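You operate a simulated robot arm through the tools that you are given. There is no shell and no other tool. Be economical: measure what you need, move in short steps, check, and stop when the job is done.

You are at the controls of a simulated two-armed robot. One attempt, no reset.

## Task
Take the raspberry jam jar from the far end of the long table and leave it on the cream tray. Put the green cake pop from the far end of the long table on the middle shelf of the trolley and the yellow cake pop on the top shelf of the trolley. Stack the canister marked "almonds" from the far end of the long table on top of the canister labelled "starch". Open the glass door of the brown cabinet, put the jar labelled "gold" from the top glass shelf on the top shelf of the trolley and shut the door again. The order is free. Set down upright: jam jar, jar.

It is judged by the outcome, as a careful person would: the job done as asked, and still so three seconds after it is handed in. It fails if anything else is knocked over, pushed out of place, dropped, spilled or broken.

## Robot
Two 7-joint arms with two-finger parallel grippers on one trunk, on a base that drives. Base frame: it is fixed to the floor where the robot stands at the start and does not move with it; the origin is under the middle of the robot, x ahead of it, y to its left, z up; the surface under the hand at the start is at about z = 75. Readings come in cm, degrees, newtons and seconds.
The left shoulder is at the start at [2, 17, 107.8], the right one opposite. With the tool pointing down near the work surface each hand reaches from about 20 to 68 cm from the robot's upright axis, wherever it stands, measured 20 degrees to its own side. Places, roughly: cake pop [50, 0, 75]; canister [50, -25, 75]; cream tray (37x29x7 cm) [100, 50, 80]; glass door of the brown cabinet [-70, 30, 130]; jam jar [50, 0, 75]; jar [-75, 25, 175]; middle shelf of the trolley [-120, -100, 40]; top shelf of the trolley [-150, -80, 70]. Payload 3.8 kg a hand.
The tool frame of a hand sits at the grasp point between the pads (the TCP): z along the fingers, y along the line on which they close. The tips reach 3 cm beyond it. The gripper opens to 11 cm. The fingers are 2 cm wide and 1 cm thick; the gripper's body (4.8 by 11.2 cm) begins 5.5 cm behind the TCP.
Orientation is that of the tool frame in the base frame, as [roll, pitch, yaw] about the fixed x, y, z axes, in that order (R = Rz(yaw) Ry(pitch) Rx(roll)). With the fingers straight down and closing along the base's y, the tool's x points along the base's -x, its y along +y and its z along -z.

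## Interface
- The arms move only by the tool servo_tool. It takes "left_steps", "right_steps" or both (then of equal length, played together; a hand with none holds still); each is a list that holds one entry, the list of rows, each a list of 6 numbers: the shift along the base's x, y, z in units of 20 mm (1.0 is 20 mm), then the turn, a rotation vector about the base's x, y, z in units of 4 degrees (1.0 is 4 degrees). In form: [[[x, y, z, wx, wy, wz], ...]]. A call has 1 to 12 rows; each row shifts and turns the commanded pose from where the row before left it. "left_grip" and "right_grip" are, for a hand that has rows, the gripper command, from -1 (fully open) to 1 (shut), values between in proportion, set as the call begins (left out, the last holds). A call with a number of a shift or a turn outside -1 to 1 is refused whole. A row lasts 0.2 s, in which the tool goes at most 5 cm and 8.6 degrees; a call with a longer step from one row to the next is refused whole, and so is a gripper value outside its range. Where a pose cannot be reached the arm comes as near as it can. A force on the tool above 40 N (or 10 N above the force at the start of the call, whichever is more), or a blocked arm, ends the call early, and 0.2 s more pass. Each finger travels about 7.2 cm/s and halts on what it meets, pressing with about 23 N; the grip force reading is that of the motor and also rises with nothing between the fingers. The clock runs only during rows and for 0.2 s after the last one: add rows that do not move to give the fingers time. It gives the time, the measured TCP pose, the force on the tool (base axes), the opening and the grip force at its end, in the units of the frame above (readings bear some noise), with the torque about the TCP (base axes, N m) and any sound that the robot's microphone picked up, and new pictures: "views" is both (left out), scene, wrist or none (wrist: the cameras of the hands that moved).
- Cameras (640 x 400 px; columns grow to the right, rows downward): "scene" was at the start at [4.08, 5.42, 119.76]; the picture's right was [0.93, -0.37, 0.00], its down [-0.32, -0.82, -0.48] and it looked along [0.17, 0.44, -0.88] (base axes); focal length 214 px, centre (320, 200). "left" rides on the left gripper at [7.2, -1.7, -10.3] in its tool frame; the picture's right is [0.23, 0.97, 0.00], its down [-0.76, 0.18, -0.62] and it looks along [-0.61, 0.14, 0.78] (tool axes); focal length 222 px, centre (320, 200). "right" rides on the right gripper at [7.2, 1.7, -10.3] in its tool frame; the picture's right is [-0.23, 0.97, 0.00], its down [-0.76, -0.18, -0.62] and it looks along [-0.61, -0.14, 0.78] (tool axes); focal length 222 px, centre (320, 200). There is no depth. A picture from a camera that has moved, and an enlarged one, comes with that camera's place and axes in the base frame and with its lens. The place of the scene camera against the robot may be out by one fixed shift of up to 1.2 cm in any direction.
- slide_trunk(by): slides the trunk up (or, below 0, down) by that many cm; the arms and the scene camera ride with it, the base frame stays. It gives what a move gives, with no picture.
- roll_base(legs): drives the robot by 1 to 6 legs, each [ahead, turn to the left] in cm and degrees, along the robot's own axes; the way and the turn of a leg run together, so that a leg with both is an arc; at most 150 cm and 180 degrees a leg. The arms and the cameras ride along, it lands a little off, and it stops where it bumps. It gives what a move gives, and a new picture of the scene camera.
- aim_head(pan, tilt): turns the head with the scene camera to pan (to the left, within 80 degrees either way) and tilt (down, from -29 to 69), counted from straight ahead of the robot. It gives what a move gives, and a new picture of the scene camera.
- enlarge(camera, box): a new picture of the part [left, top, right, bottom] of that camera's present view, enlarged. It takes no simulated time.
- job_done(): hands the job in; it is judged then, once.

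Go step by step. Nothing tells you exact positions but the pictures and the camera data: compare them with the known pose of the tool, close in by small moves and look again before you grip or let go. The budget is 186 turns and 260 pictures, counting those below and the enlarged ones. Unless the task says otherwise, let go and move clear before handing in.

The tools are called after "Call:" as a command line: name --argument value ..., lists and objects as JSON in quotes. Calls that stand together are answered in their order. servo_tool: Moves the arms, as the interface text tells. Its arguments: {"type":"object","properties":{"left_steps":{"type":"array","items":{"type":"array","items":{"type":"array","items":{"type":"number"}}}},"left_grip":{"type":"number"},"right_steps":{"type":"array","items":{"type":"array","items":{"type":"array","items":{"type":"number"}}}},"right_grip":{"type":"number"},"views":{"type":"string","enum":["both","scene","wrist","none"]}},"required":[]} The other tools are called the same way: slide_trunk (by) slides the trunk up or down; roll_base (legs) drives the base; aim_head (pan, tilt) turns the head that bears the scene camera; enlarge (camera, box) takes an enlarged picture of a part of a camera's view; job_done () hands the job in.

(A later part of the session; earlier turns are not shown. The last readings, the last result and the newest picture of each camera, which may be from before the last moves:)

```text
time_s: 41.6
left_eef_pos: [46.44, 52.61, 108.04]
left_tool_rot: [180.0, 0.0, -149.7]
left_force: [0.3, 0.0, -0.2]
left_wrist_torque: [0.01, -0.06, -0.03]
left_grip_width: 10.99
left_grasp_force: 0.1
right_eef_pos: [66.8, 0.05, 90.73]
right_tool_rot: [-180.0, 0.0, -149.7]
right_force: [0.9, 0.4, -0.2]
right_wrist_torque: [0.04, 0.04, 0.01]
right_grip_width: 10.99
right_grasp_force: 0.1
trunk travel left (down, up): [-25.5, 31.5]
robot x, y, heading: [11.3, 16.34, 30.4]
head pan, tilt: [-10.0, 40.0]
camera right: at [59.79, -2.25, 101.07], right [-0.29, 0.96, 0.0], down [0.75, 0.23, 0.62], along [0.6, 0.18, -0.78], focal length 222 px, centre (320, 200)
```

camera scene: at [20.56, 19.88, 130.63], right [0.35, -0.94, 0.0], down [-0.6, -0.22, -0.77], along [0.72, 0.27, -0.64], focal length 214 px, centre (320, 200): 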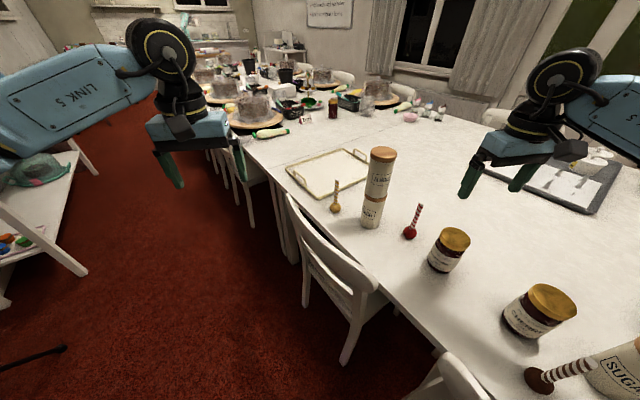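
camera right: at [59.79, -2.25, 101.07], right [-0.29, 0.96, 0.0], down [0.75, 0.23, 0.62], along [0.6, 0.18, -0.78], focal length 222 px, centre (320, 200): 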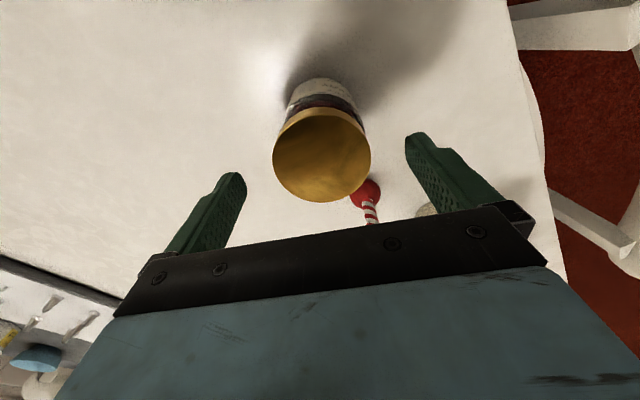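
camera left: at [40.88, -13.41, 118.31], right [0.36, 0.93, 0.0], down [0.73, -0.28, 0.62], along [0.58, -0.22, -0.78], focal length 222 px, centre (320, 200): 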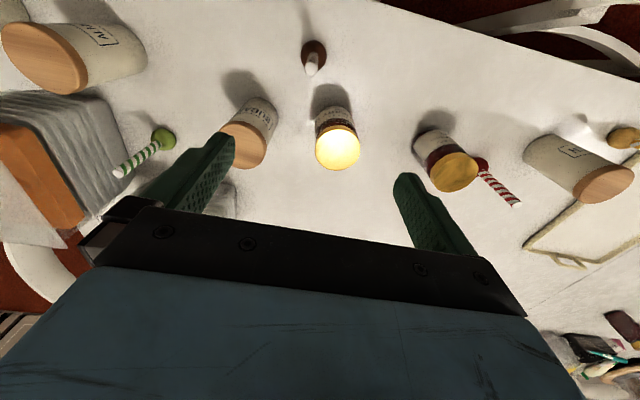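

Call:
servo_tool --right_steps '[[[-0.05, -0.05, -1, 0, 0, 0], [0, 0, -1, 0, 0, 0], [0, 0, -1, 0, 0, 0], [0, 0, -0.9, 0, 0, 0]]]' --views "none"

Call:
servo_tool --right_steps '[[[0, 0, 0, 0, 0, 0], [0, 0, 0, 0, 0, 0], [0, 0, 0, 0, 0, 0], [0, 0, 0, 0, 0, 0]]]' --right_grip 1 --views "wrist"

```text
time_s: 42.6
left_eef_pos: [46.49, 52.62, 107.96]
left_tool_rot: [-179.9, 0.1, -149.7]
left_force: [0.2, 0.3, -0.3]
left_wrist_torque: [0.01, 0.01, -0.01]
left_grip_width: 11.0
left_grasp_force: 0.2
right_eef_pos: [66.6, -0.23, 82.95]
right_tool_rot: [-180.0, 0.0, -149.8]
right_force: [0.2, 0.2, 0.5]
right_wrist_torque: [0.0, -0.02, -0.02]
right_grip_width: 11.01
right_grasp_force: 0.1
trunk travel left (down, up): [-25.5, 31.5]
robot x, y, heading: [11.22, 16.36, 30.5]
head pan, tilt: [-10.0, 40.0]
```

```text
time_s: 43.6
left_eef_pos: [46.34, 52.67, 107.96]
left_tool_rot: [180.0, 0.1, -149.6]
left_force: [0.0, -0.2, -0.7]
left_wrist_torque: [0.03, 0.0, -0.02]
left_grip_width: 10.98
left_grasp_force: 0.0
right_eef_pos: [66.74, 0.07, 82.93]
right_tool_rot: [-180.0, -0.1, -149.6]
right_force: [-1.0, 0.4, -0.3]
right_wrist_torque: [0.03, -0.06, 0.05]
right_grip_width: 7.08
right_grasp_force: 22.8
trunk travel left (down, up): [-25.5, 31.5]
robot x, y, heading: [11.33, 16.68, 30.3]
head pan, tilt: [-10.0, 40.0]
camera right: at [59.62, -2.34, 93.22], right [-0.29, 0.96, 0.0], down [0.75, 0.23, 0.62], along [0.59, 0.18, -0.78], focal length 222 px, centre (320, 200)
```

right: 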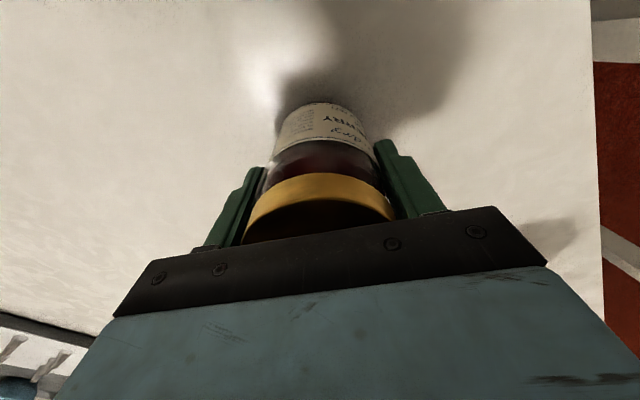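

The jar is held. I lift it high and drive along the aisle, keeping a bit further from the chairs.

Call:
servo_tool --right_steps '[[[0, 0, 1, 0, 0, 0], [0, 0, 1, 0, 0, 0], [0, 0, 1, 0, 0, 0], [0, 0, 1, 0, 0, 0], [0, 0, 1, 0, 0, 0], [0, 0, 1, 0, 0, 0], [0, 0, 1, 0, 0, 0], [0, 0, 1, 0, 0, 0], [0, 0, 1, 0, 0, 0], [0, 0, 1, 0, 0, 0], [0, 0, 1, 0, 0, 0], [0, 0, 1, 0, 0, 0]]]' --views "none"

Call:
slide_trunk --by 12

Call:
roll_base --legs '[[0, 30], [40, 0], [0, -22]]'

```text
time_s: 46.2
left_eef_pos: [46.45, 52.66, 107.8]
left_tool_rot: [179.9, 0.0, -149.7]
left_force: [-0.4, 0.0, 1.1]
left_wrist_torque: [-0.03, 0.01, 0.02]
left_grip_width: 11.01
left_grasp_force: 0.1
right_eef_pos: [66.65, -0.01, 106.84]
right_tool_rot: [-180.0, -0.1, -149.8]
right_force: [-0.3, 0.7, -6.9]
right_wrist_torque: [-0.01, 0.04, -0.02]
right_grip_width: 7.03
right_grasp_force: 22.9
trunk travel left (down, up): [-25.5, 31.5]
robot x, y, heading: [11.11, 16.53, 30.3]
head pan, tilt: [-10.0, 40.0]
```

```text
time_s: 47.7
left_eef_pos: [46.49, 52.68, 119.95]
left_tool_rot: [-180.0, 0.0, -149.7]
left_force: [0.1, -0.6, 0.2]
left_wrist_torque: [0.03, -0.03, 0.01]
left_grip_width: 10.97
left_grasp_force: 0.0
right_eef_pos: [66.67, -0.08, 118.77]
right_tool_rot: [-180.0, -0.1, -149.8]
right_force: [0.0, -0.8, -6.2]
right_wrist_torque: [-0.03, 0.04, 0.01]
right_grip_width: 7.05
right_grasp_force: 22.6
trunk travel left (down, up): [-37.5, 19.5]
robot x, y, heading: [10.95, 16.48, 30.6]
head pan, tilt: [-10.0, 40.0]
```

```text
time_s: 52.9
left_eef_pos: [60.64, 91.82, 120.02]
left_tool_rot: [180.0, 0.0, -141.6]
left_force: [0.1, -0.2, -0.1]
left_wrist_torque: [0.06, 0.0, -0.01]
left_grip_width: 10.98
left_grasp_force: 0.0
right_eef_pos: [88.13, 42.63, 118.8]
right_tool_rot: [-180.0, -0.1, -141.6]
right_force: [-0.1, 0.7, -5.6]
right_wrist_torque: [-0.05, -0.01, 0.0]
right_grip_width: 7.03
right_grasp_force: 22.4
trunk travel left (down, up): [-37.5, 19.5]
robot x, y, heading: [30.99, 51.13, 38.6]
head pan, tilt: [-10.0, 40.0]
camera scene: at [39.58, 55.83, 142.62], right [0.48, -0.88, 0.0], down [-0.57, -0.31, -0.77], along [0.67, 0.36, -0.64], focal length 214 px, centre (320, 200)
```

scene: 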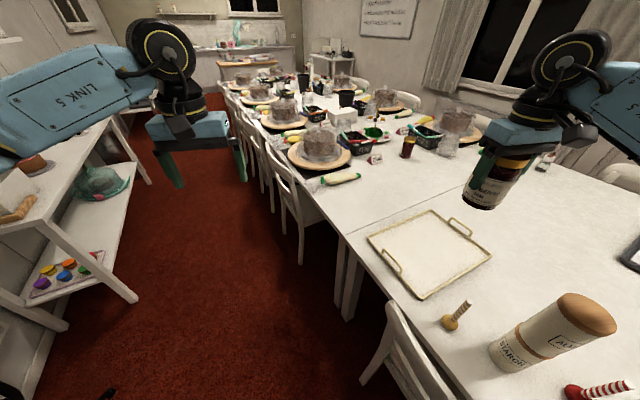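

Tray visible; its middle is near (101, 44). I bring the jar over it and look with the wrist camera.

Call:
servo_tool --right_steps '[[[0.87, 0.2, 0, 0, 0, 0], [0.87, 0.2, 0, 0, 0, 0], [0.87, 0.2, 0, 0, 0, 0], [0.87, 0.2, 0, 0, 0, 0], [0.87, 0.2, 0, 0, 0, 0], [0.87, 0.2, 0, 0, 0, 0], [0, 0, -1, 0, 0, 0], [0, 0, -1, 0, 0, 0], [0, 0, -1, 0, 0, 0], [0, 0, -1, 0, 0, 0], [0, 0, -1, 0, 0, 0], [0, 0, -1, 0, 0, 0]]]'

```text
time_s: 55.5
left_eef_pos: [60.68, 91.93, 120.01]
left_tool_rot: [179.9, -0.1, -141.7]
left_force: [-0.3, 0.1, -0.7]
left_wrist_torque: [0.01, 0.03, 0.0]
left_grip_width: 11.0
left_grasp_force: 0.1
right_eef_pos: [98.53, 44.91, 106.71]
right_tool_rot: [-180.0, -0.1, -141.6]
right_force: [1.0, -0.1, -7.6]
right_wrist_torque: [-0.01, 0.02, 0.03]
right_grip_width: 7.04
right_grasp_force: 22.5
trunk travel left (down, up): [-37.5, 19.5]
robot x, y, heading: [30.77, 51.51, 38.0]
head pan, tilt: [-10.0, 40.0]
camera scene: at [39.61, 55.87, 142.61], right [0.48, -0.88, 0.0], down [-0.57, -0.31, -0.77], along [0.67, 0.36, -0.64], focal length 214 px, centre (320, 200)
camera right: at [91.92, 41.74, 117.14], right [-0.43, 0.9, 0.0], down [0.71, 0.33, 0.62], along [0.56, 0.27, -0.78], focal length 222 px, centre (320, 200)
```

scene: 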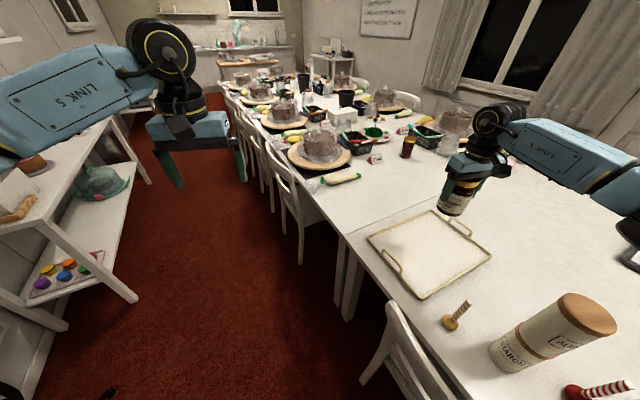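
right: 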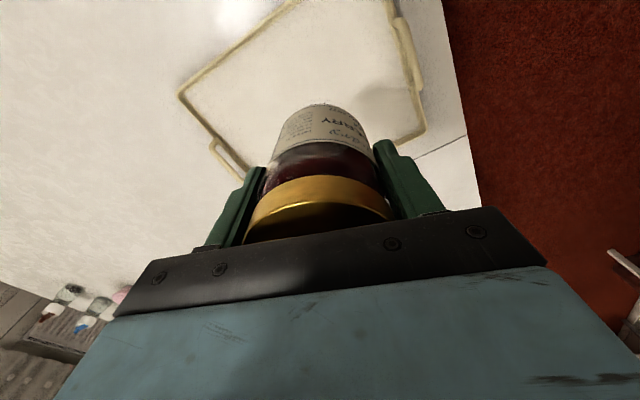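

The point below the jar falls near the middle of the tray. I lower it.

Call:
servo_tool --right_steps '[[[0, 0, -1, 0, 0, 0], [0, 0, -1, 0, 0, 0], [0, 0, -1, 0, 0, 0], [0, 0, -1, 0, 0, 0], [0, 0, -1, 0, 0, 0], [0, 0, -1, 0, 0, 0], [0, 0, -1, 0, 0, 0], [0, 0, -1, 0, 0, 0], [0, 0, -1, 0, 0, 0], [0, 0, -1, 0, 0, 0]]]'

```text
time_s: 57.7
left_eef_pos: [60.68, 91.96, 119.89]
left_tool_rot: [-180.0, -0.1, -141.5]
left_force: [-1.2, 0.3, 0.2]
left_wrist_torque: [-0.01, 0.02, -0.01]
left_grip_width: 11.01
left_grasp_force: 0.1
right_eef_pos: [98.53, 44.89, 86.85]
right_tool_rot: [-180.0, 0.1, -141.7]
right_force: [-0.1, 0.0, -6.5]
right_wrist_torque: [-0.04, 0.02, -0.05]
right_grip_width: 7.02
right_grasp_force: 23.0
trunk travel left (down, up): [-37.5, 19.5]
robot x, y, heading: [30.73, 51.03, 38.4]
head pan, tilt: [-10.0, 40.0]
camera scene: at [39.6, 55.93, 142.61], right [0.48, -0.88, 0.0], down [-0.57, -0.31, -0.77], along [0.67, 0.36, -0.64], focal length 214 px, centre (320, 200)
camera right: at [91.88, 41.72, 97.27], right [-0.43, 0.91, 0.0], down [0.71, 0.33, 0.62], along [0.56, 0.26, -0.78], focal length 222 px, centre (320, 200)
```

scene: 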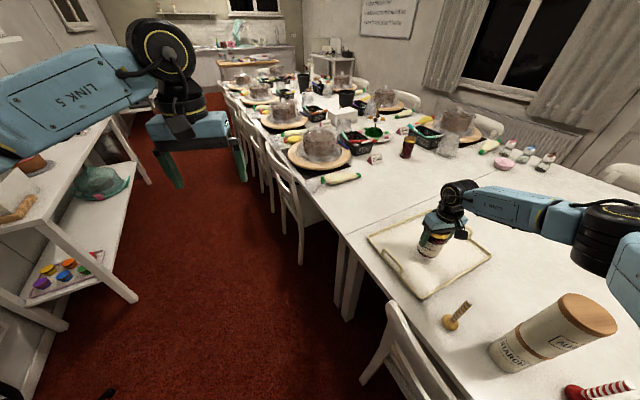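
right: 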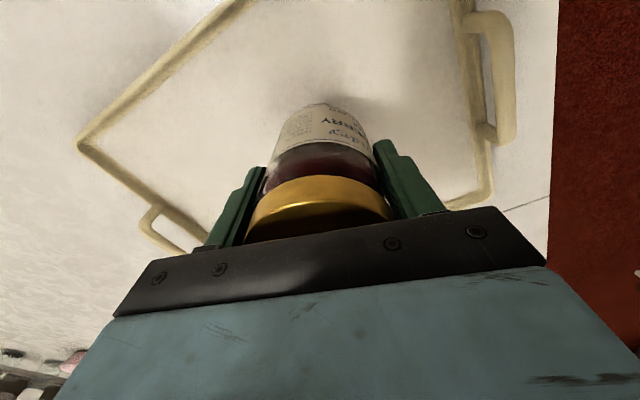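

Call:
servo_tool --right_steps '[[[0, 0, -0.5, 0, 0, 0], [0, 0, -0.4, 0, 0, 0], [0, 0, -0.2, 0, 0, 0], [0, 0, -0.2, 0, 0, 0], [0, 0, -0.1, 0, 0, 0]]]' --views "none"

```text
time_s: 58.9
left_eef_pos: [60.65, 91.95, 119.97]
left_tool_rot: [179.9, -0.1, -141.6]
left_force: [0.2, 0.2, -0.3]
left_wrist_torque: [0.01, -0.03, -0.02]
left_grip_width: 11.03
left_grasp_force: 0.2
right_eef_pos: [98.34, 44.89, 86.3]
right_tool_rot: [-180.0, 0.0, -141.6]
right_force: [-0.6, 0.0, -6.8]
right_wrist_torque: [-0.06, 0.02, 0.03]
right_grip_width: 7.05
right_grasp_force: 22.7
right hand out of reach, approached as far as the arm can: row 1, 2, 4
trunk travel left (down, up): [-37.5, 19.5]
robot x, y, heading: [31.08, 51.18, 38.2]
head pan, tilt: [-10.0, 40.0]
```

The arm's at its downward limit with the trunk high; I lower the trunk gently instead.

Call:
slide_trunk --by -1.8

```text
time_s: 59.5
left_eef_pos: [60.62, 91.79, 118.21]
left_tool_rot: [-180.0, 0.0, -141.7]
left_force: [1.4, 0.9, -0.6]
left_wrist_torque: [-0.03, 0.0, -0.05]
left_grip_width: 10.99
left_grasp_force: 0.0
right_eef_pos: [98.52, 44.92, 84.56]
right_tool_rot: [-179.9, -0.1, -141.7]
right_force: [0.1, -0.2, -6.6]
right_wrist_torque: [-0.04, 0.02, -0.01]
right_grip_width: 7.02
right_grasp_force: 23.0
trunk travel left (down, up): [-35.7, 21.3]
robot x, y, heading: [30.66, 51.44, 38.4]
head pan, tilt: [-10.0, 40.0]
```

Call:
slide_trunk --by -0.6

Call:
enlarge --camera "scene" --box '[360, 200, 520, 300]'

```text
time_s: 60.1
left_eef_pos: [60.66, 91.89, 117.61]
left_tool_rot: [-180.0, 0.0, -141.6]
left_force: [0.3, -0.5, -0.1]
left_wrist_torque: [0.01, 0.0, -0.02]
left_grip_width: 11.01
left_grasp_force: 0.0
right_eef_pos: [98.33, 44.85, 83.98]
right_tool_rot: [-179.9, -0.1, -141.7]
right_force: [-0.8, 0.3, -6.9]
right_wrist_torque: [0.02, 0.04, 0.03]
right_grip_width: 7.01
right_grasp_force: 23.5
trunk travel left (down, up): [-35.1, 21.9]
robot x, y, heading: [30.77, 50.86, 38.5]
head pan, tilt: [-10.0, 40.0]
```

```text
4.00 times, centred on (440, 250) of scene
camera zoom: at [39.57, 55.88, 140.22], right [0.48, -0.88, 0.0], down [-0.57, -0.31, -0.77], along [0.67, 0.36, -0.64], focal length 858 px, centre (-160, 0)
```

zoom: 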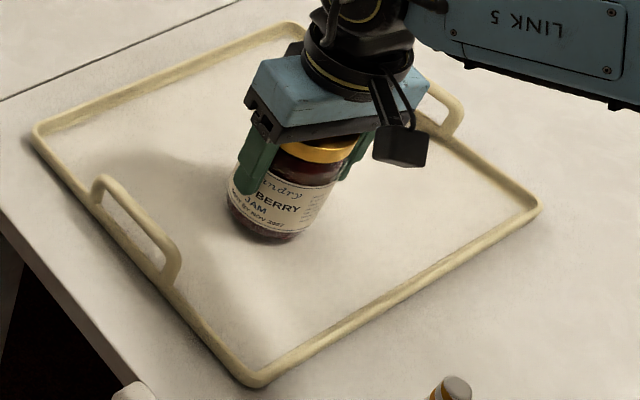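

Jar is well inside the tray, about to touch. A little lower.

Call:
slide_trunk --by -0.4

```text
time_s: 60.6
left_eef_pos: [60.68, 91.86, 117.1]
left_tool_rot: [180.0, 0.0, -141.6]
left_force: [0.4, 0.1, -0.3]
left_wrist_torque: [0.02, 0.03, -0.01]
left_grip_width: 11.0
left_grasp_force: 0.1
right_eef_pos: [98.34, 44.97, 83.62]
right_tool_rot: [-179.8, 0.0, -141.8]
right_force: [-0.8, -0.6, -5.8]
right_wrist_torque: [0.04, 0.02, -0.01]
right_grip_width: 7.05
right_grasp_force: 22.5
trunk travel left (down, up): [-34.7, 22.3]
robot x, y, heading: [30.67, 50.97, 38.4]
head pan, tilt: [-10.0, 40.0]
```

Call:
slide_trunk --by -0.4

```text
time_s: 61.1
left_eef_pos: [60.43, 91.91, 116.82]
left_tool_rot: [-179.9, 0.1, -141.6]
left_force: [-0.8, -0.6, -0.6]
left_wrist_torque: [0.03, 0.01, 0.01]
left_grip_width: 11.0
left_grasp_force: 0.1
right_eef_pos: [98.41, 44.97, 83.41]
right_tool_rot: [-179.9, 0.3, -141.8]
right_force: [-1.1, -2.7, 16.0]
right_wrist_torque: [0.25, 0.06, -0.18]
right_grip_width: 7.02
right_grasp_force: 23.2
trunk travel left (down, up): [-34.3, 22.7]
robot x, y, heading: [30.63, 51.12, 38.4]
head pan, tilt: [-10.0, 40.0]
```

Contact is felt. I release and raise the hand, then look.

Call:
servo_tool --right_steps '[[[0, 0, 0, 0, 0, 0], [0, 0, 0, 0, 0, 0], [0, 0, 0, 0, 0, 0]]]' --right_grip -1 --views "wrist"

Call:
servo_tool --right_steps '[[[0, 0, 0.5, 0, 0, 0], [0, 0, 1, 0, 0, 0], [0, 0, 1, 0, 0, 0], [0, 0, 1, 0, 0, 0], [0, 0, 1, 0, 0, 0], [0, 0, 1, 0, 0, 0], [0, 0, 1, 0, 0, 0], [0, 0, 1, 0, 0, 0], [0, 0, 1, 0, 0, 0], [0, 0, 1, 0, 0, 0], [0, 0, 1, 0, 0, 0]]]'

```text
time_s: 61.9
left_eef_pos: [60.5, 91.86, 116.77]
left_tool_rot: [-179.9, -0.1, -141.5]
left_force: [-0.1, 0.9, 0.0]
left_wrist_torque: [-0.02, -0.01, 0.0]
left_grip_width: 10.98
left_grasp_force: 0.1
right_eef_pos: [98.3, 44.86, 83.23]
right_tool_rot: [-179.9, 0.1, -141.8]
right_force: [-0.5, 0.3, -0.5]
right_wrist_torque: [-0.01, 0.01, -0.01]
right_grip_width: 11.0
right_grasp_force: 0.0
trunk travel left (down, up): [-34.3, 22.7]
robot x, y, heading: [30.6, 51.45, 38.4]
head pan, tilt: [-10.0, 40.0]
camera right: at [91.7, 41.71, 93.53], right [-0.43, 0.91, 0.0], down [0.71, 0.33, 0.62], along [0.56, 0.26, -0.78], focal length 222 px, centre (320, 200)
```

right: 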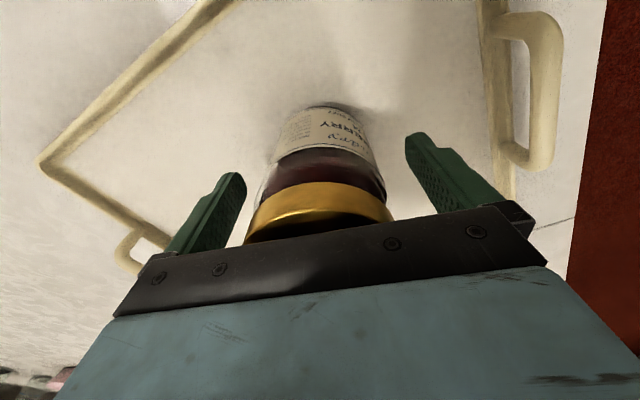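

```text
time_s: 64.3
left_eef_pos: [60.53, 91.92, 116.83]
left_tool_rot: [179.9, 0.0, -141.6]
left_force: [-0.2, 0.0, 0.5]
left_wrist_torque: [0.01, 0.0, 0.01]
left_grip_width: 10.99
left_grasp_force: 0.1
right_eef_pos: [98.23, 44.85, 104.23]
right_tool_rot: [-179.9, -0.1, -141.6]
right_force: [1.2, -0.9, 1.0]
right_wrist_torque: [-0.01, -0.01, 0.02]
right_grip_width: 10.98
right_grasp_force: 0.1
trunk travel left (down, up): [-34.3, 22.7]
robot x, y, heading: [30.54, 51.26, 38.3]
head pan, tilt: [-10.0, 40.0]
camera scene: at [39.49, 55.9, 139.42], right [0.48, -0.88, 0.0], down [-0.57, -0.31, -0.77], along [0.67, 0.36, -0.64], focal length 214 px, centre (320, 200)
camera right: at [91.67, 41.7, 114.63], right [-0.43, 0.91, 0.0], down [0.71, 0.33, 0.62], along [0.56, 0.26, -0.78], focal length 222 px, centre (320, 200)
```

scene: 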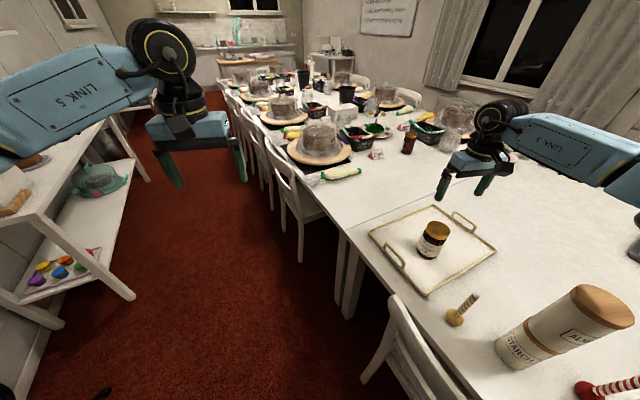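
right: 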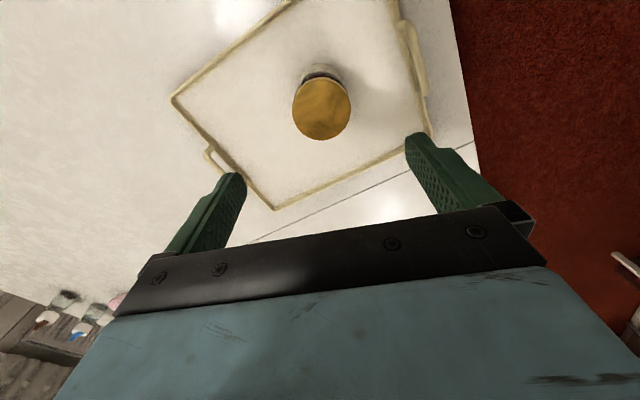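

Jam jar stands upright on the tray. For the yellow pop (~(77.5,35)) the right forearm would pass over the stack, so I'll use the left hand: retract the right hand high, then turn right.

Call:
servo_tool --right_steps '[[[-0.945, 0.52, 0.5, 0, 0, 0], [-0.945, 0.52, 0.5, 0, 0, 0], [-0.945, 0.52, 0.5, 0, 0, 0], [-0.945, 0.52, 0.5, 0, 0, 0], [-0.945, 0.52, 0.5, 0, 0, 0], [-0.945, 0.52, 0.5, 0, 0, 0], [-0.945, 0.52, 0.5, 0, 0, 0], [-0.945, 0.52, 0.5, 0, 0, 0], [-0.945, 0.52, 0.5, 0, 0, 0], [-0.945, 0.52, 0.5, 0, 0, 0], [-0.945, 0.52, 0.5, 0, 0, 0]]]' --views "none"

Call:
roll_base --legs '[[0, -38]]'

```text
time_s: 66.7
left_eef_pos: [60.62, 91.99, 116.71]
left_tool_rot: [180.0, 0.0, -141.6]
left_force: [-0.4, 0.7, 0.4]
left_wrist_torque: [0.04, 0.0, 0.03]
left_grip_width: 11.02
left_grasp_force: 0.1
right_eef_pos: [77.68, 56.34, 115.22]
right_tool_rot: [-180.0, 0.0, -141.7]
right_force: [-1.2, 0.1, 0.2]
right_wrist_torque: [-0.01, 0.03, -0.02]
right_grip_width: 10.98
right_grasp_force: 0.2
trunk travel left (down, up): [-34.3, 22.7]
robot x, y, heading: [30.77, 50.86, 38.4]
head pan, tilt: [-10.0, 40.0]
```

```text
time_s: 68.9
left_eef_pos: [79.41, 64.79, 116.8]
left_tool_rot: [179.9, 0.0, -179.6]
left_force: [-0.6, -0.3, 0.3]
left_wrist_torque: [-0.01, -0.03, 0.04]
left_grip_width: 10.99
left_grasp_force: 0.1
right_eef_pos: [70.73, 26.38, 115.25]
right_tool_rot: [-179.9, 0.0, -179.7]
right_force: [0.1, -0.6, -0.3]
right_wrist_torque: [0.01, 0.01, 0.03]
right_grip_width: 11.02
right_grasp_force: 0.0
trunk travel left (down, up): [-34.3, 22.7]
robot x, y, heading: [30.82, 51.18, 0.3]
head pan, tilt: [-10.0, 40.0]
camera scene: at [40.86, 49.09, 139.42], right [-0.17, -0.99, 0.0], down [-0.63, 0.11, -0.77], along [0.76, -0.13, -0.64], focal length 214 px, centre (320, 200)
```

scene: 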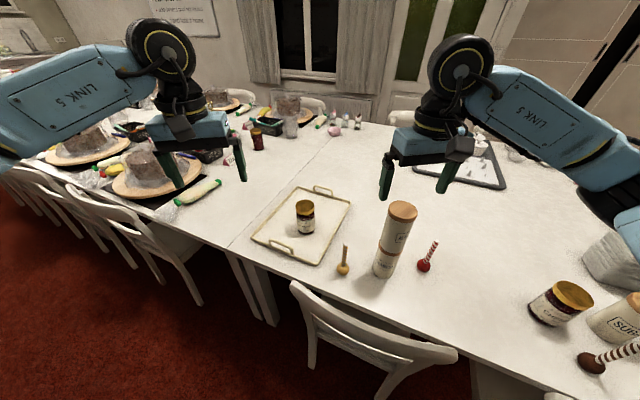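

Now heading 0°. Pop at about (78.1,35.2). I move the right hand away and bring the left hand across.

Call:
servo_tool --right_steps '[[[-0.8, -0.9, 0.1, 0, 0, 0], [-0.8, -0.9, 0.1, 0, 0, 0], [-0.8, -0.9, 0, 0, 0, 0], [-0.8, -0.9, 0, 0, 0, 0], [-0.8, -0.9, 0, 0, 0, 0], [-0.8, -0.9, 0, 0, 0, 0], [-0.8, -0.9, 0, 0, 0, 0], [-0.8, -0.9, 0, 0, 0, 0], [-0.8, -0.9, 0, 0, 0, 0], [0, 0, 0, 0, 0, 0], [0, 0, 0, 0, 0, 0]]]' --left_steps '[[[-0.05, -1, 0, 0, 0, 0], [-0.05, -1, 0, 0, 0, 0], [-0.05, -1, 0, 0, 0, 0], [-0.05, -1, 0, 0, 0, 0], [-0.05, -1, 0, 0, 0, 0], [-0.05, -1, 0, 0, 0, 0], [-0.05, -1, 0, 0, 0, 0], [-0.05, -1, 0, 0, 0, 0], [-0.05, -1, -0.2, 0, 0, 0], [-0.05, -1, -0.5, 0, 0, 0], [-0.05, -1, -0.5, 0, 0, 0]]]' --left_grip 0

```text
time_s: 71.3
left_eef_pos: [78.18, 42.71, 114.39]
left_tool_rot: [180.0, 0.1, -179.6]
left_force: [-0.2, 0.7, -0.8]
left_wrist_torque: [0.02, -0.01, -0.02]
left_grip_width: 5.52
left_grasp_force: 0.0
right_eef_pos: [56.3, 10.18, 115.56]
right_tool_rot: [-180.0, 0.0, -179.7]
right_force: [-1.4, -1.0, 0.0]
right_wrist_torque: [0.02, 0.02, 0.01]
right_grip_width: 11.01
right_grasp_force: 0.0
trunk travel left (down, up): [-34.3, 22.7]
robot x, y, heading: [30.69, 51.25, 0.3]
head pan, tilt: [-10.0, 40.0]
camera scene: at [40.82, 49.06, 139.43], right [-0.17, -0.99, 0.0], down [-0.63, 0.11, -0.77], along [0.76, -0.13, -0.64], focal length 214 px, centre (320, 200)
camera right: at [49.21, 11.79, 126.0], right [0.22, 0.97, 0.0], down [0.76, -0.17, 0.62], along [0.61, -0.14, -0.78], focal length 222 px, centre (320, 200)
camera left: at [70.94, 41.11, 124.7], right [-0.23, 0.97, 0.0], down [0.76, 0.18, 0.62], along [0.61, 0.15, -0.78], focal length 222 px, centre (320, 200)
```

scene: 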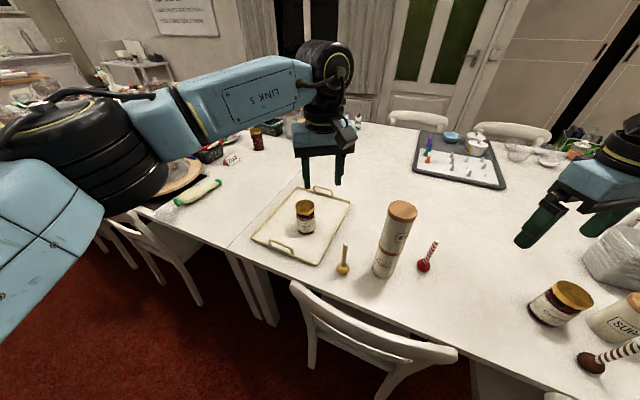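
right: 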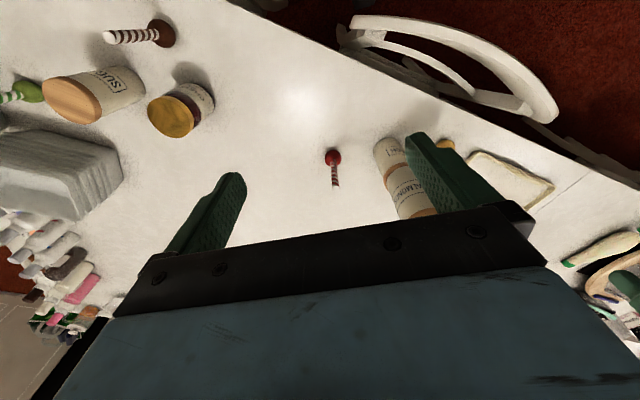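
left: 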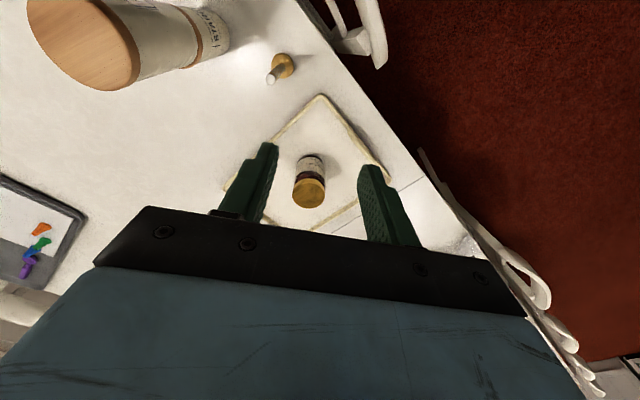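

The wrist camera puts the stick at (78.8,36.0). I move over it and descend partway.

Call:
servo_tool --left_steps '[[[0.08, -0.84, 0, 0, 0, 0], [0.08, -0.84, 0, 0, 0, 0], [0.08, -0.84, 0, 0, 0, 0], [0.08, -0.84, 0, 0, 0, 0], [0, 0, -1, 0, 0, 0], [0, 0, -1, 0, 0, 0], [0, 0, -1, 0, 0, 0], [0, 0, -1, 0, 0, 0], [0, 0, -1, 0, 0, 0], [0, 0, -1, 0, 0, 0], [0, 0, -1, 0, 0, 0], [0, 0, -1, 0, 0, 0]]]'

```text
time_s: 73.9
left_eef_pos: [78.96, 36.22, 98.24]
left_tool_rot: [179.9, -0.1, -179.6]
left_force: [0.0, -0.2, -0.9]
left_wrist_torque: [0.0, -0.02, -0.01]
left_grip_width: 5.51
left_grasp_force: 0.0
right_eef_pos: [56.45, 10.22, 115.72]
right_tool_rot: [-179.9, 0.0, -179.7]
right_force: [0.0, 0.6, -0.8]
right_wrist_torque: [-0.01, -0.03, -0.02]
right_grip_width: 10.98
right_grasp_force: 0.0
trunk travel left (down, up): [-34.3, 22.7]
robot x, y, heading: [30.82, 50.87, 0.1]
head pan, tilt: [-10.0, 40.0]
camera scene: at [40.88, 49.12, 139.42], right [-0.17, -0.99, 0.0], down [-0.63, 0.11, -0.77], along [0.76, -0.13, -0.64], focal length 214 px, centre (320, 200)
camera left: at [71.66, 34.5, 108.64], right [-0.23, 0.97, 0.0], down [0.76, 0.18, 0.62], along [0.61, 0.14, -0.78], focal length 222 px, centre (320, 200)
```

scene: 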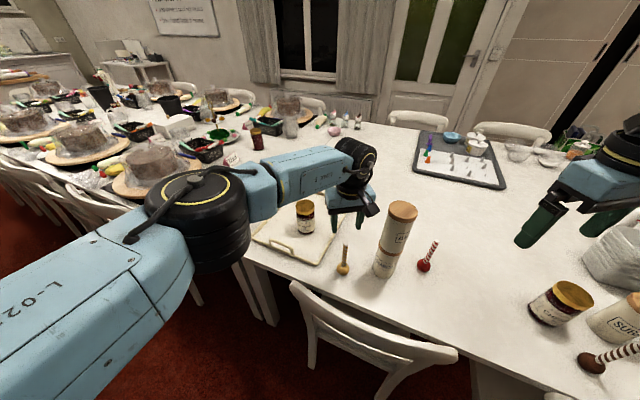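
left: 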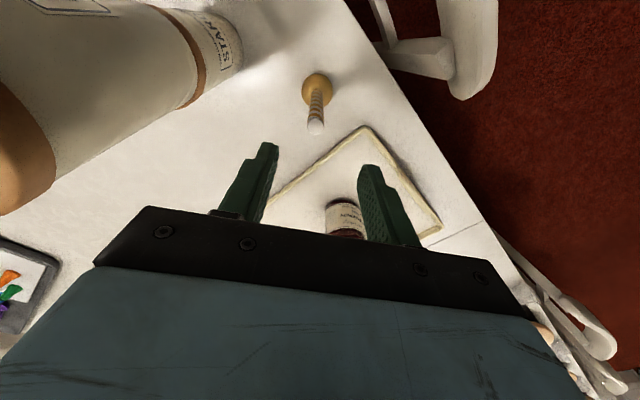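

Stick centred within half a cm. I correct slightly, descend and grip.

Call:
servo_tool --left_steps '[[[-0.1, -0.2, -0.5, 0, 0, 0], [0, 0, -1, 0, 0, 0], [0, 0, -1, 0, 0, 0], [0, 0, -1, 0, 0, 0], [0, 0, -1, 0, 0, 0], [0, 0, -1, 0, 0, 0], [0, 0, -0.8, 0, 0, 0]]]' --views "wrist"

```text
time_s: 75.5
left_eef_pos: [79.48, 38.99, 87.7]
left_tool_rot: [179.9, 0.0, -179.7]
left_force: [-0.3, -0.5, -0.6]
left_wrist_torque: [-0.03, 0.02, 0.0]
left_grip_width: 5.51
left_grasp_force: 0.2
left hand out of reach, approached as far as the arm can: row 2, 3, 4, 5, 6, 7
right_eef_pos: [56.45, 10.16, 115.59]
right_tool_rot: [-179.8, 0.0, -179.8]
right_force: [0.2, 0.9, -0.6]
right_wrist_torque: [0.03, -0.03, -0.02]
right_grip_width: 10.99
right_grasp_force: 0.1
trunk travel left (down, up): [-34.3, 22.7]
robot x, y, heading: [30.73, 51.22, 0.2]
head pan, tilt: [-10.0, 40.0]
camera left: at [72.23, 37.32, 98.07], right [-0.23, 0.97, 0.0], down [0.76, 0.18, 0.62], along [0.61, 0.15, -0.78], focal length 222 px, centre (320, 200)
```

left: 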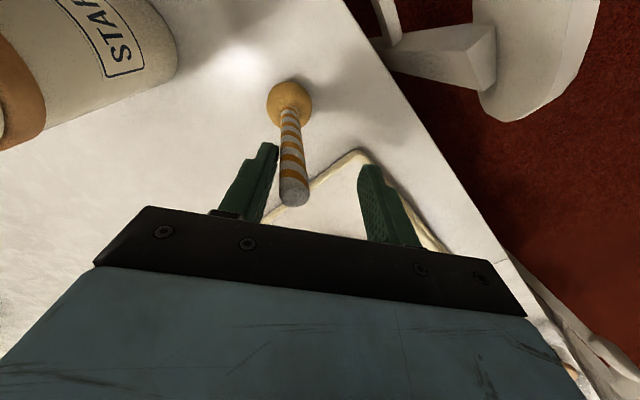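

The trunk is too high for this reach. I raise the hand, lower the trunk 11 cm, then recheck.

Call:
servo_tool --left_steps '[[[0, 0, 1, 0, 0, 0], [0, 0, 1, 0, 0, 0], [0, 0, 1, 0, 0, 0], [0, 0, 1, 0, 0, 0], [0, 0, 1, 0, 0, 0], [0, 0, 1, 0, 0, 0], [0, 0, 1, 0, 0, 0], [0, 0, 1, 0, 0, 0], [0, 0, 1, 0, 0, 0]]]' --views "none"

Call:
slide_trunk --by -11

Call:
enlarge --camera "left" --box '[0, 0, 640, 400]'

Call:
enlarge --camera "scene" --box '[0, 0, 640, 400]'

```text
time_s: 77.5
left_eef_pos: [79.58, 39.03, 105.67]
left_tool_rot: [-180.0, 0.0, -179.6]
left_force: [-1.0, 0.4, 0.5]
left_wrist_torque: [0.02, 0.01, 0.0]
left_grip_width: 5.49
left_grasp_force: 0.0
right_eef_pos: [56.35, 10.2, 115.7]
right_tool_rot: [-179.9, 0.0, -179.8]
right_force: [0.7, -0.1, 0.3]
right_wrist_torque: [-0.02, -0.03, 0.03]
right_grip_width: 11.0
right_grasp_force: 0.1
trunk travel left (down, up): [-34.3, 22.7]
robot x, y, heading: [31.01, 51.1, 0.3]
head pan, tilt: [-10.0, 40.0]
```

```text
time_s: 78.9
left_eef_pos: [79.57, 38.88, 94.59]
left_tool_rot: [-180.0, 0.0, -179.6]
left_force: [0.3, -0.1, 0.2]
left_wrist_torque: [-0.02, 0.01, -0.04]
left_grip_width: 5.51
left_grasp_force: 0.0
right_eef_pos: [56.36, 10.31, 104.67]
right_tool_rot: [-180.0, -0.1, -179.8]
right_force: [0.1, -0.6, 0.1]
right_wrist_torque: [0.0, 0.0, -0.02]
right_grip_width: 11.03
right_grasp_force: 0.1
trunk travel left (down, up): [-23.3, 33.7]
robot x, y, heading: [30.61, 51.37, 0.2]
head pan, tilt: [-10.0, 40.0]
```

```text
1.00 times, centred on (320, 200) of left (not enlarged: the box is as wide or as high as the picture)
camera zoom: at [72.28, 37.31, 105.09], right [-0.23, 0.97, 0.0], down [0.76, 0.18, 0.62], along [0.61, 0.15, -0.78], focal length 222 px, centre (320, 200)
```

zoom: 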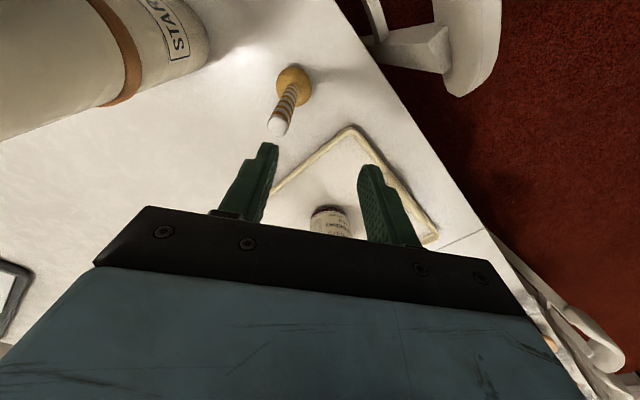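

```text
1.00 times, centred on (320, 200) of scene (not enlarged: the box is as wide or as high as the picture)
camera zoom: at [40.85, 49.14, 128.43], right [-0.17, -0.99, 0.0], down [-0.63, 0.11, -0.77], along [0.76, -0.13, -0.64], focal length 214 px, centre (320, 200)
```

zoom: 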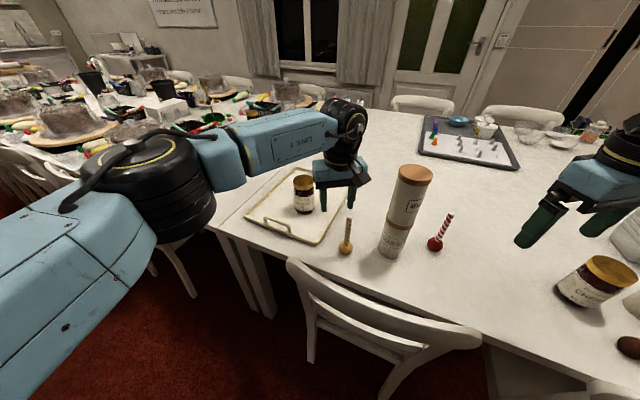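

Stick still at (78.6,35.8). I shift over and descend.

Call:
servo_tool --left_steps '[[[-0.24, -0.77, 0, 0, 0, 0], [-0.24, -0.77, 0, 0, 0, 0], [0, 0, -1, 0, 0, 0], [0, 0, -1, 0, 0, 0], [0, 0, -1, 0, 0, 0], [0, 0, -1, 0, 0, 0], [0, 0, -0.5, 0, 0, 0]]]' --views "wrist"

```text
time_s: 80.5
left_eef_pos: [78.54, 35.97, 85.73]
left_tool_rot: [-179.9, 0.0, -179.7]
left_force: [-0.5, 0.8, 0.8]
left_wrist_torque: [-0.02, 0.03, 0.01]
left_grip_width: 5.52
left_grasp_force: 0.2
right_eef_pos: [56.47, 10.34, 104.63]
right_tool_rot: [-180.0, 0.1, -179.9]
right_force: [0.2, 0.5, -0.5]
right_wrist_torque: [-0.02, 0.0, 0.0]
right_grip_width: 11.0
right_grasp_force: 0.0
trunk travel left (down, up): [-23.3, 33.7]
robot x, y, heading: [30.85, 50.92, 0.4]
head pan, tilt: [-10.0, 40.0]
camera left: at [71.28, 34.25, 96.06], right [-0.23, 0.97, 0.0], down [0.76, 0.18, 0.62], along [0.61, 0.14, -0.78], focal length 222 px, centre (320, 200)
```

left: 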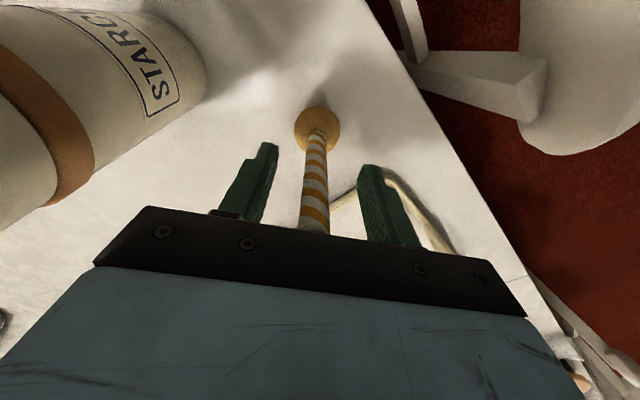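

Call:
servo_tool --left_steps '[[[0, 0, 0, 0, 0, 0], [0, 0, 0, 0, 0, 0], [0, 0, 0, 0, 0, 0], [0, 0, 0, 0, 0, 0], [0, 0, 0, 0, 0, 0], [0, 0, 0.5, 0, 0, 0], [0, 0, 1, 0, 0, 0], [0, 0, 1, 0, 0, 0]]]' --left_grip 1 --views "wrist"

```text
time_s: 82.3
left_eef_pos: [78.63, 35.95, 90.78]
left_tool_rot: [179.9, 0.1, -179.7]
left_force: [-0.1, -0.1, -0.5]
left_wrist_torque: [0.02, -0.01, -0.01]
left_grip_width: 1.37
left_grasp_force: 22.8
right_eef_pos: [56.34, 10.23, 104.7]
right_tool_rot: [-179.9, 0.0, -179.8]
right_force: [-0.2, -0.9, 0.9]
right_wrist_torque: [-0.04, 0.01, -0.02]
right_grip_width: 11.02
right_grasp_force: 0.1
trunk travel left (down, up): [-23.3, 33.7]
robot x, y, heading: [30.72, 50.93, 0.4]
head pan, tilt: [-10.0, 40.0]
camera left: at [71.37, 34.21, 101.11], right [-0.23, 0.97, 0.0], down [0.76, 0.18, 0.62], along [0.61, 0.15, -0.78], focal length 222 px, centre (320, 200)
```

left: 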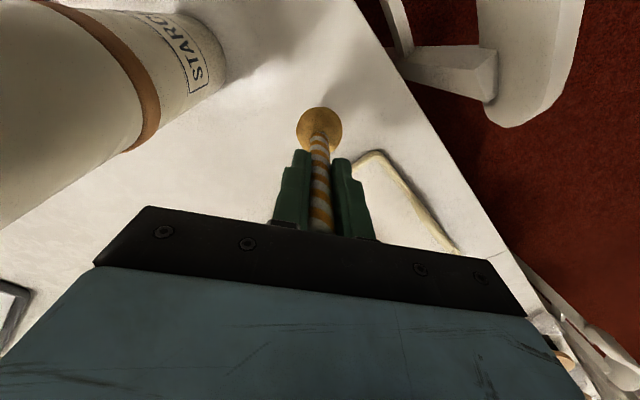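

Yellow pop is held. I lift and retract the left hand to a travel pose.

Call:
servo_tool --left_steps '[[[0, 0, 1, 0, 0, 0], [0, 0, 1, 0, 0, 0], [0, 0, 1, 0, 0, 0], [0, 0, 1, 0, 0, 0], [0, 0, 1, 0, 0, 0], [0, 0, 1, 0, 0, 0], [0, 1, 1, 0, 0, 0], [0, 1, 1, 0, 0, 0], [0, 1, 1, 0, 0, 0], [0, 1, 1, 0, 0, 0], [0, 1, 1, 0, 0, 0], [0, 1, 0, 0, 0, 0]]]' --views "none"

Call:
servo_tool --left_steps '[[[-0.4, 1, 0, 0, 0, 0], [-0.4, 1, 0, 0, 0, 0], [-0.4, 1, 0, 0, 0, 0], [-0.4, 1, 0, 0, 0, 0], [-0.4, 1, 0, 0, 0, 0], [-0.4, 1, 0, 0, 0, 0]]]' --right_steps '[[[0, 0, 1, 0, 0, 0], [0, 0, 1, 0, 0, 0], [0, 0, 1, 0, 0, 0], [0, 0, 1, 0, 0, 0], [0, 0, 1, 0, 0, 0], [0, 0, 1, 0, 0, 0]]]' --views "scene"

```text
time_s: 84.9
left_eef_pos: [78.62, 47.93, 112.63]
left_tool_rot: [-179.9, 0.1, -179.6]
left_force: [0.1, -0.5, 0.6]
left_wrist_torque: [0.01, -0.01, 0.02]
left_grip_width: 1.39
left_grasp_force: 22.9
right_eef_pos: [56.43, 10.35, 104.79]
right_tool_rot: [-179.9, 0.1, -179.9]
right_force: [-0.4, -0.4, 0.5]
right_wrist_torque: [-0.01, -0.01, -0.01]
right_grip_width: 11.02
right_grasp_force: 0.0
trunk travel left (down, up): [-23.3, 33.7]
robot x, y, heading: [30.93, 51.4, 0.3]
head pan, tilt: [-10.0, 40.0]
```

```text
time_s: 86.3
left_eef_pos: [73.79, 59.99, 112.79]
left_tool_rot: [-179.9, 0.0, -179.6]
left_force: [-0.3, -0.1, -0.1]
left_wrist_torque: [-0.03, 0.0, 0.01]
left_grip_width: 1.38
left_grasp_force: 23.3
right_eef_pos: [56.46, 10.25, 116.69]
right_tool_rot: [-179.9, 0.0, -179.7]
right_force: [-0.3, 0.9, -0.4]
right_wrist_torque: [0.0, -0.02, 0.0]
right_grip_width: 11.01
right_grasp_force: 0.2
trunk travel left (down, up): [-23.3, 33.7]
robot x, y, heading: [30.72, 51.23, -0.1]
head pan, tilt: [-10.0, 40.0]
camera scene: at [40.83, 49.21, 128.43], right [-0.17, -0.99, 0.0], down [-0.63, 0.11, -0.77], along [0.76, -0.13, -0.64], focal length 214 px, centre (320, 200)
```

scene: 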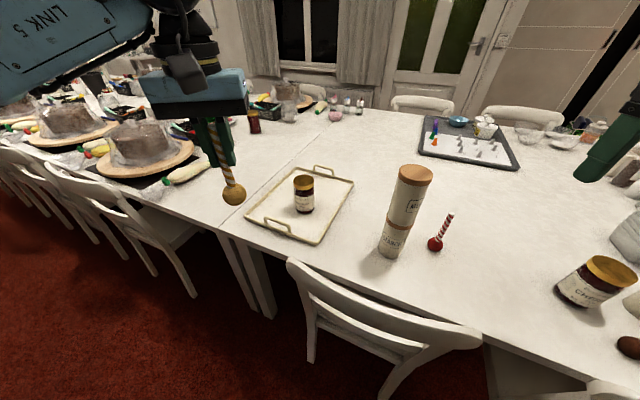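

Both hands are in travel pose. I go back to roughly the start spot (turn left, reverse 60 cm, turn right) for the green pop.

Call:
roll_base --legs '[[0, 57], [-60, 0], [0, -48]]'

Call:
aim_head --pan -45 --tilt 40

```text
time_s: 94.4
left_eef_pos: [39.09, 15.55, 112.9]
left_tool_rot: [-180.0, 0.0, -171.3]
left_force: [-0.9, -0.6, 0.0]
left_wrist_torque: [-0.02, 0.02, -0.01]
left_grip_width: 1.4
left_grasp_force: 23.3
right_eef_pos: [29.18, -36.13, 116.7]
right_tool_rot: [-180.0, 0.0, -171.4]
right_force: [-0.3, -1.1, -0.3]
right_wrist_torque: [0.01, 0.01, 0.01]
right_grip_width: 11.0
right_grasp_force: 0.0
trunk travel left (down, up): [-23.3, 33.7]
robot x, y, heading: [-2.31, 0.9, 8.6]
head pan, tilt: [-10.0, 40.0]
camera scene: at [7.96, 0.22, 128.42], right [-0.02, -1.0, 0.0], down [-0.64, 0.02, -0.77], along [0.77, -0.02, -0.64], focal length 214 px, centre (320, 200)
```

scene: 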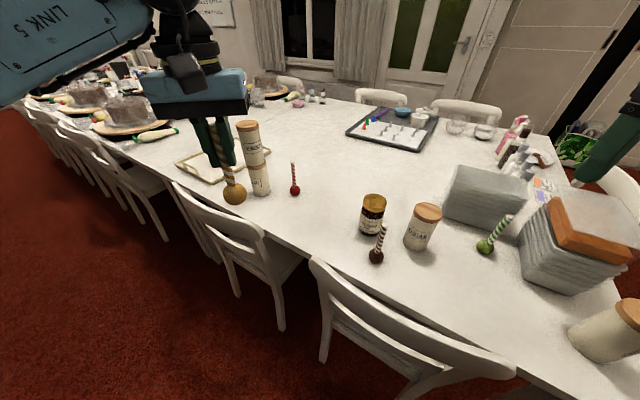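

```text
time_s: 95.4
left_eef_pos: [38.91, 15.51, 112.75]
left_tool_rot: [180.0, 0.0, -171.3]
left_force: [0.3, -0.1, -0.2]
left_wrist_torque: [0.0, 0.03, 0.0]
left_grip_width: 1.34
left_grasp_force: 22.6
right_eef_pos: [29.02, -36.07, 116.61]
right_tool_rot: [-179.8, 0.0, -171.4]
right_force: [0.2, 0.6, -0.4]
right_wrist_torque: [-0.02, 0.0, 0.02]
right_grip_width: 11.0
right_grasp_force: 0.0
trunk travel left (down, up): [-23.3, 33.7]
robot x, y, heading: [-2.15, 0.73, 8.6]
head pan, tilt: [-45.0, 40.0]
camera scene: at [6.31, -4.59, 128.42], right [-0.59, -0.81, 0.0], down [-0.52, 0.38, -0.77], along [0.62, -0.45, -0.64], focal length 214 px, centre (320, 200)
```

scene: 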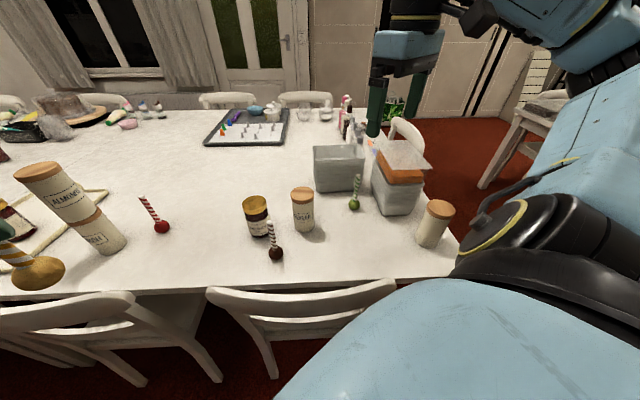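

Call:
enlarge --camera "scene" --box '[280, 120, 472, 240]'

Call:
enlarge --camera "right" --box '[0, 0, 640, 400]'

```text
3.33 times, centred on (376, 180) of scene
camera zoom: at [6.31, -4.59, 128.42], right [-0.59, -0.81, 0.0], down [-0.52, 0.38, -0.77], along [0.62, -0.45, -0.64], focal length 715 px, centre (133, 267)
```

zoom: 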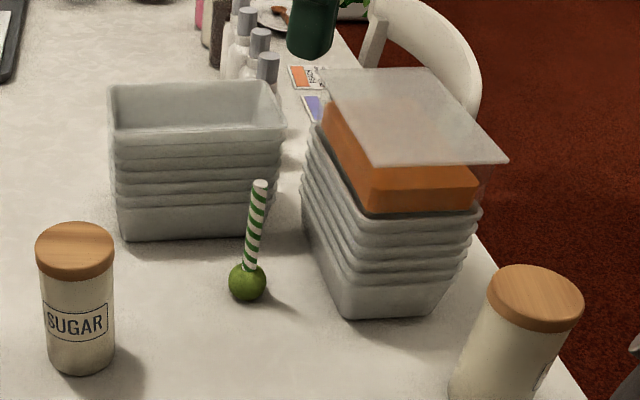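

```text
1.00 times, centred on (320, 200) of right (not enlarged: the box is as wide or as high as the picture)
camera zoom: at [21.76, -35.49, 126.98], right [0.08, 1.0, 0.0], down [0.78, -0.06, 0.62], along [0.62, -0.05, -0.78], focal length 222 px, centre (320, 200)
```

zoom: 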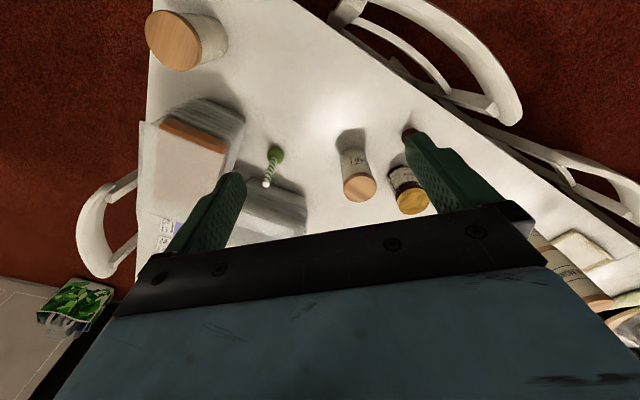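

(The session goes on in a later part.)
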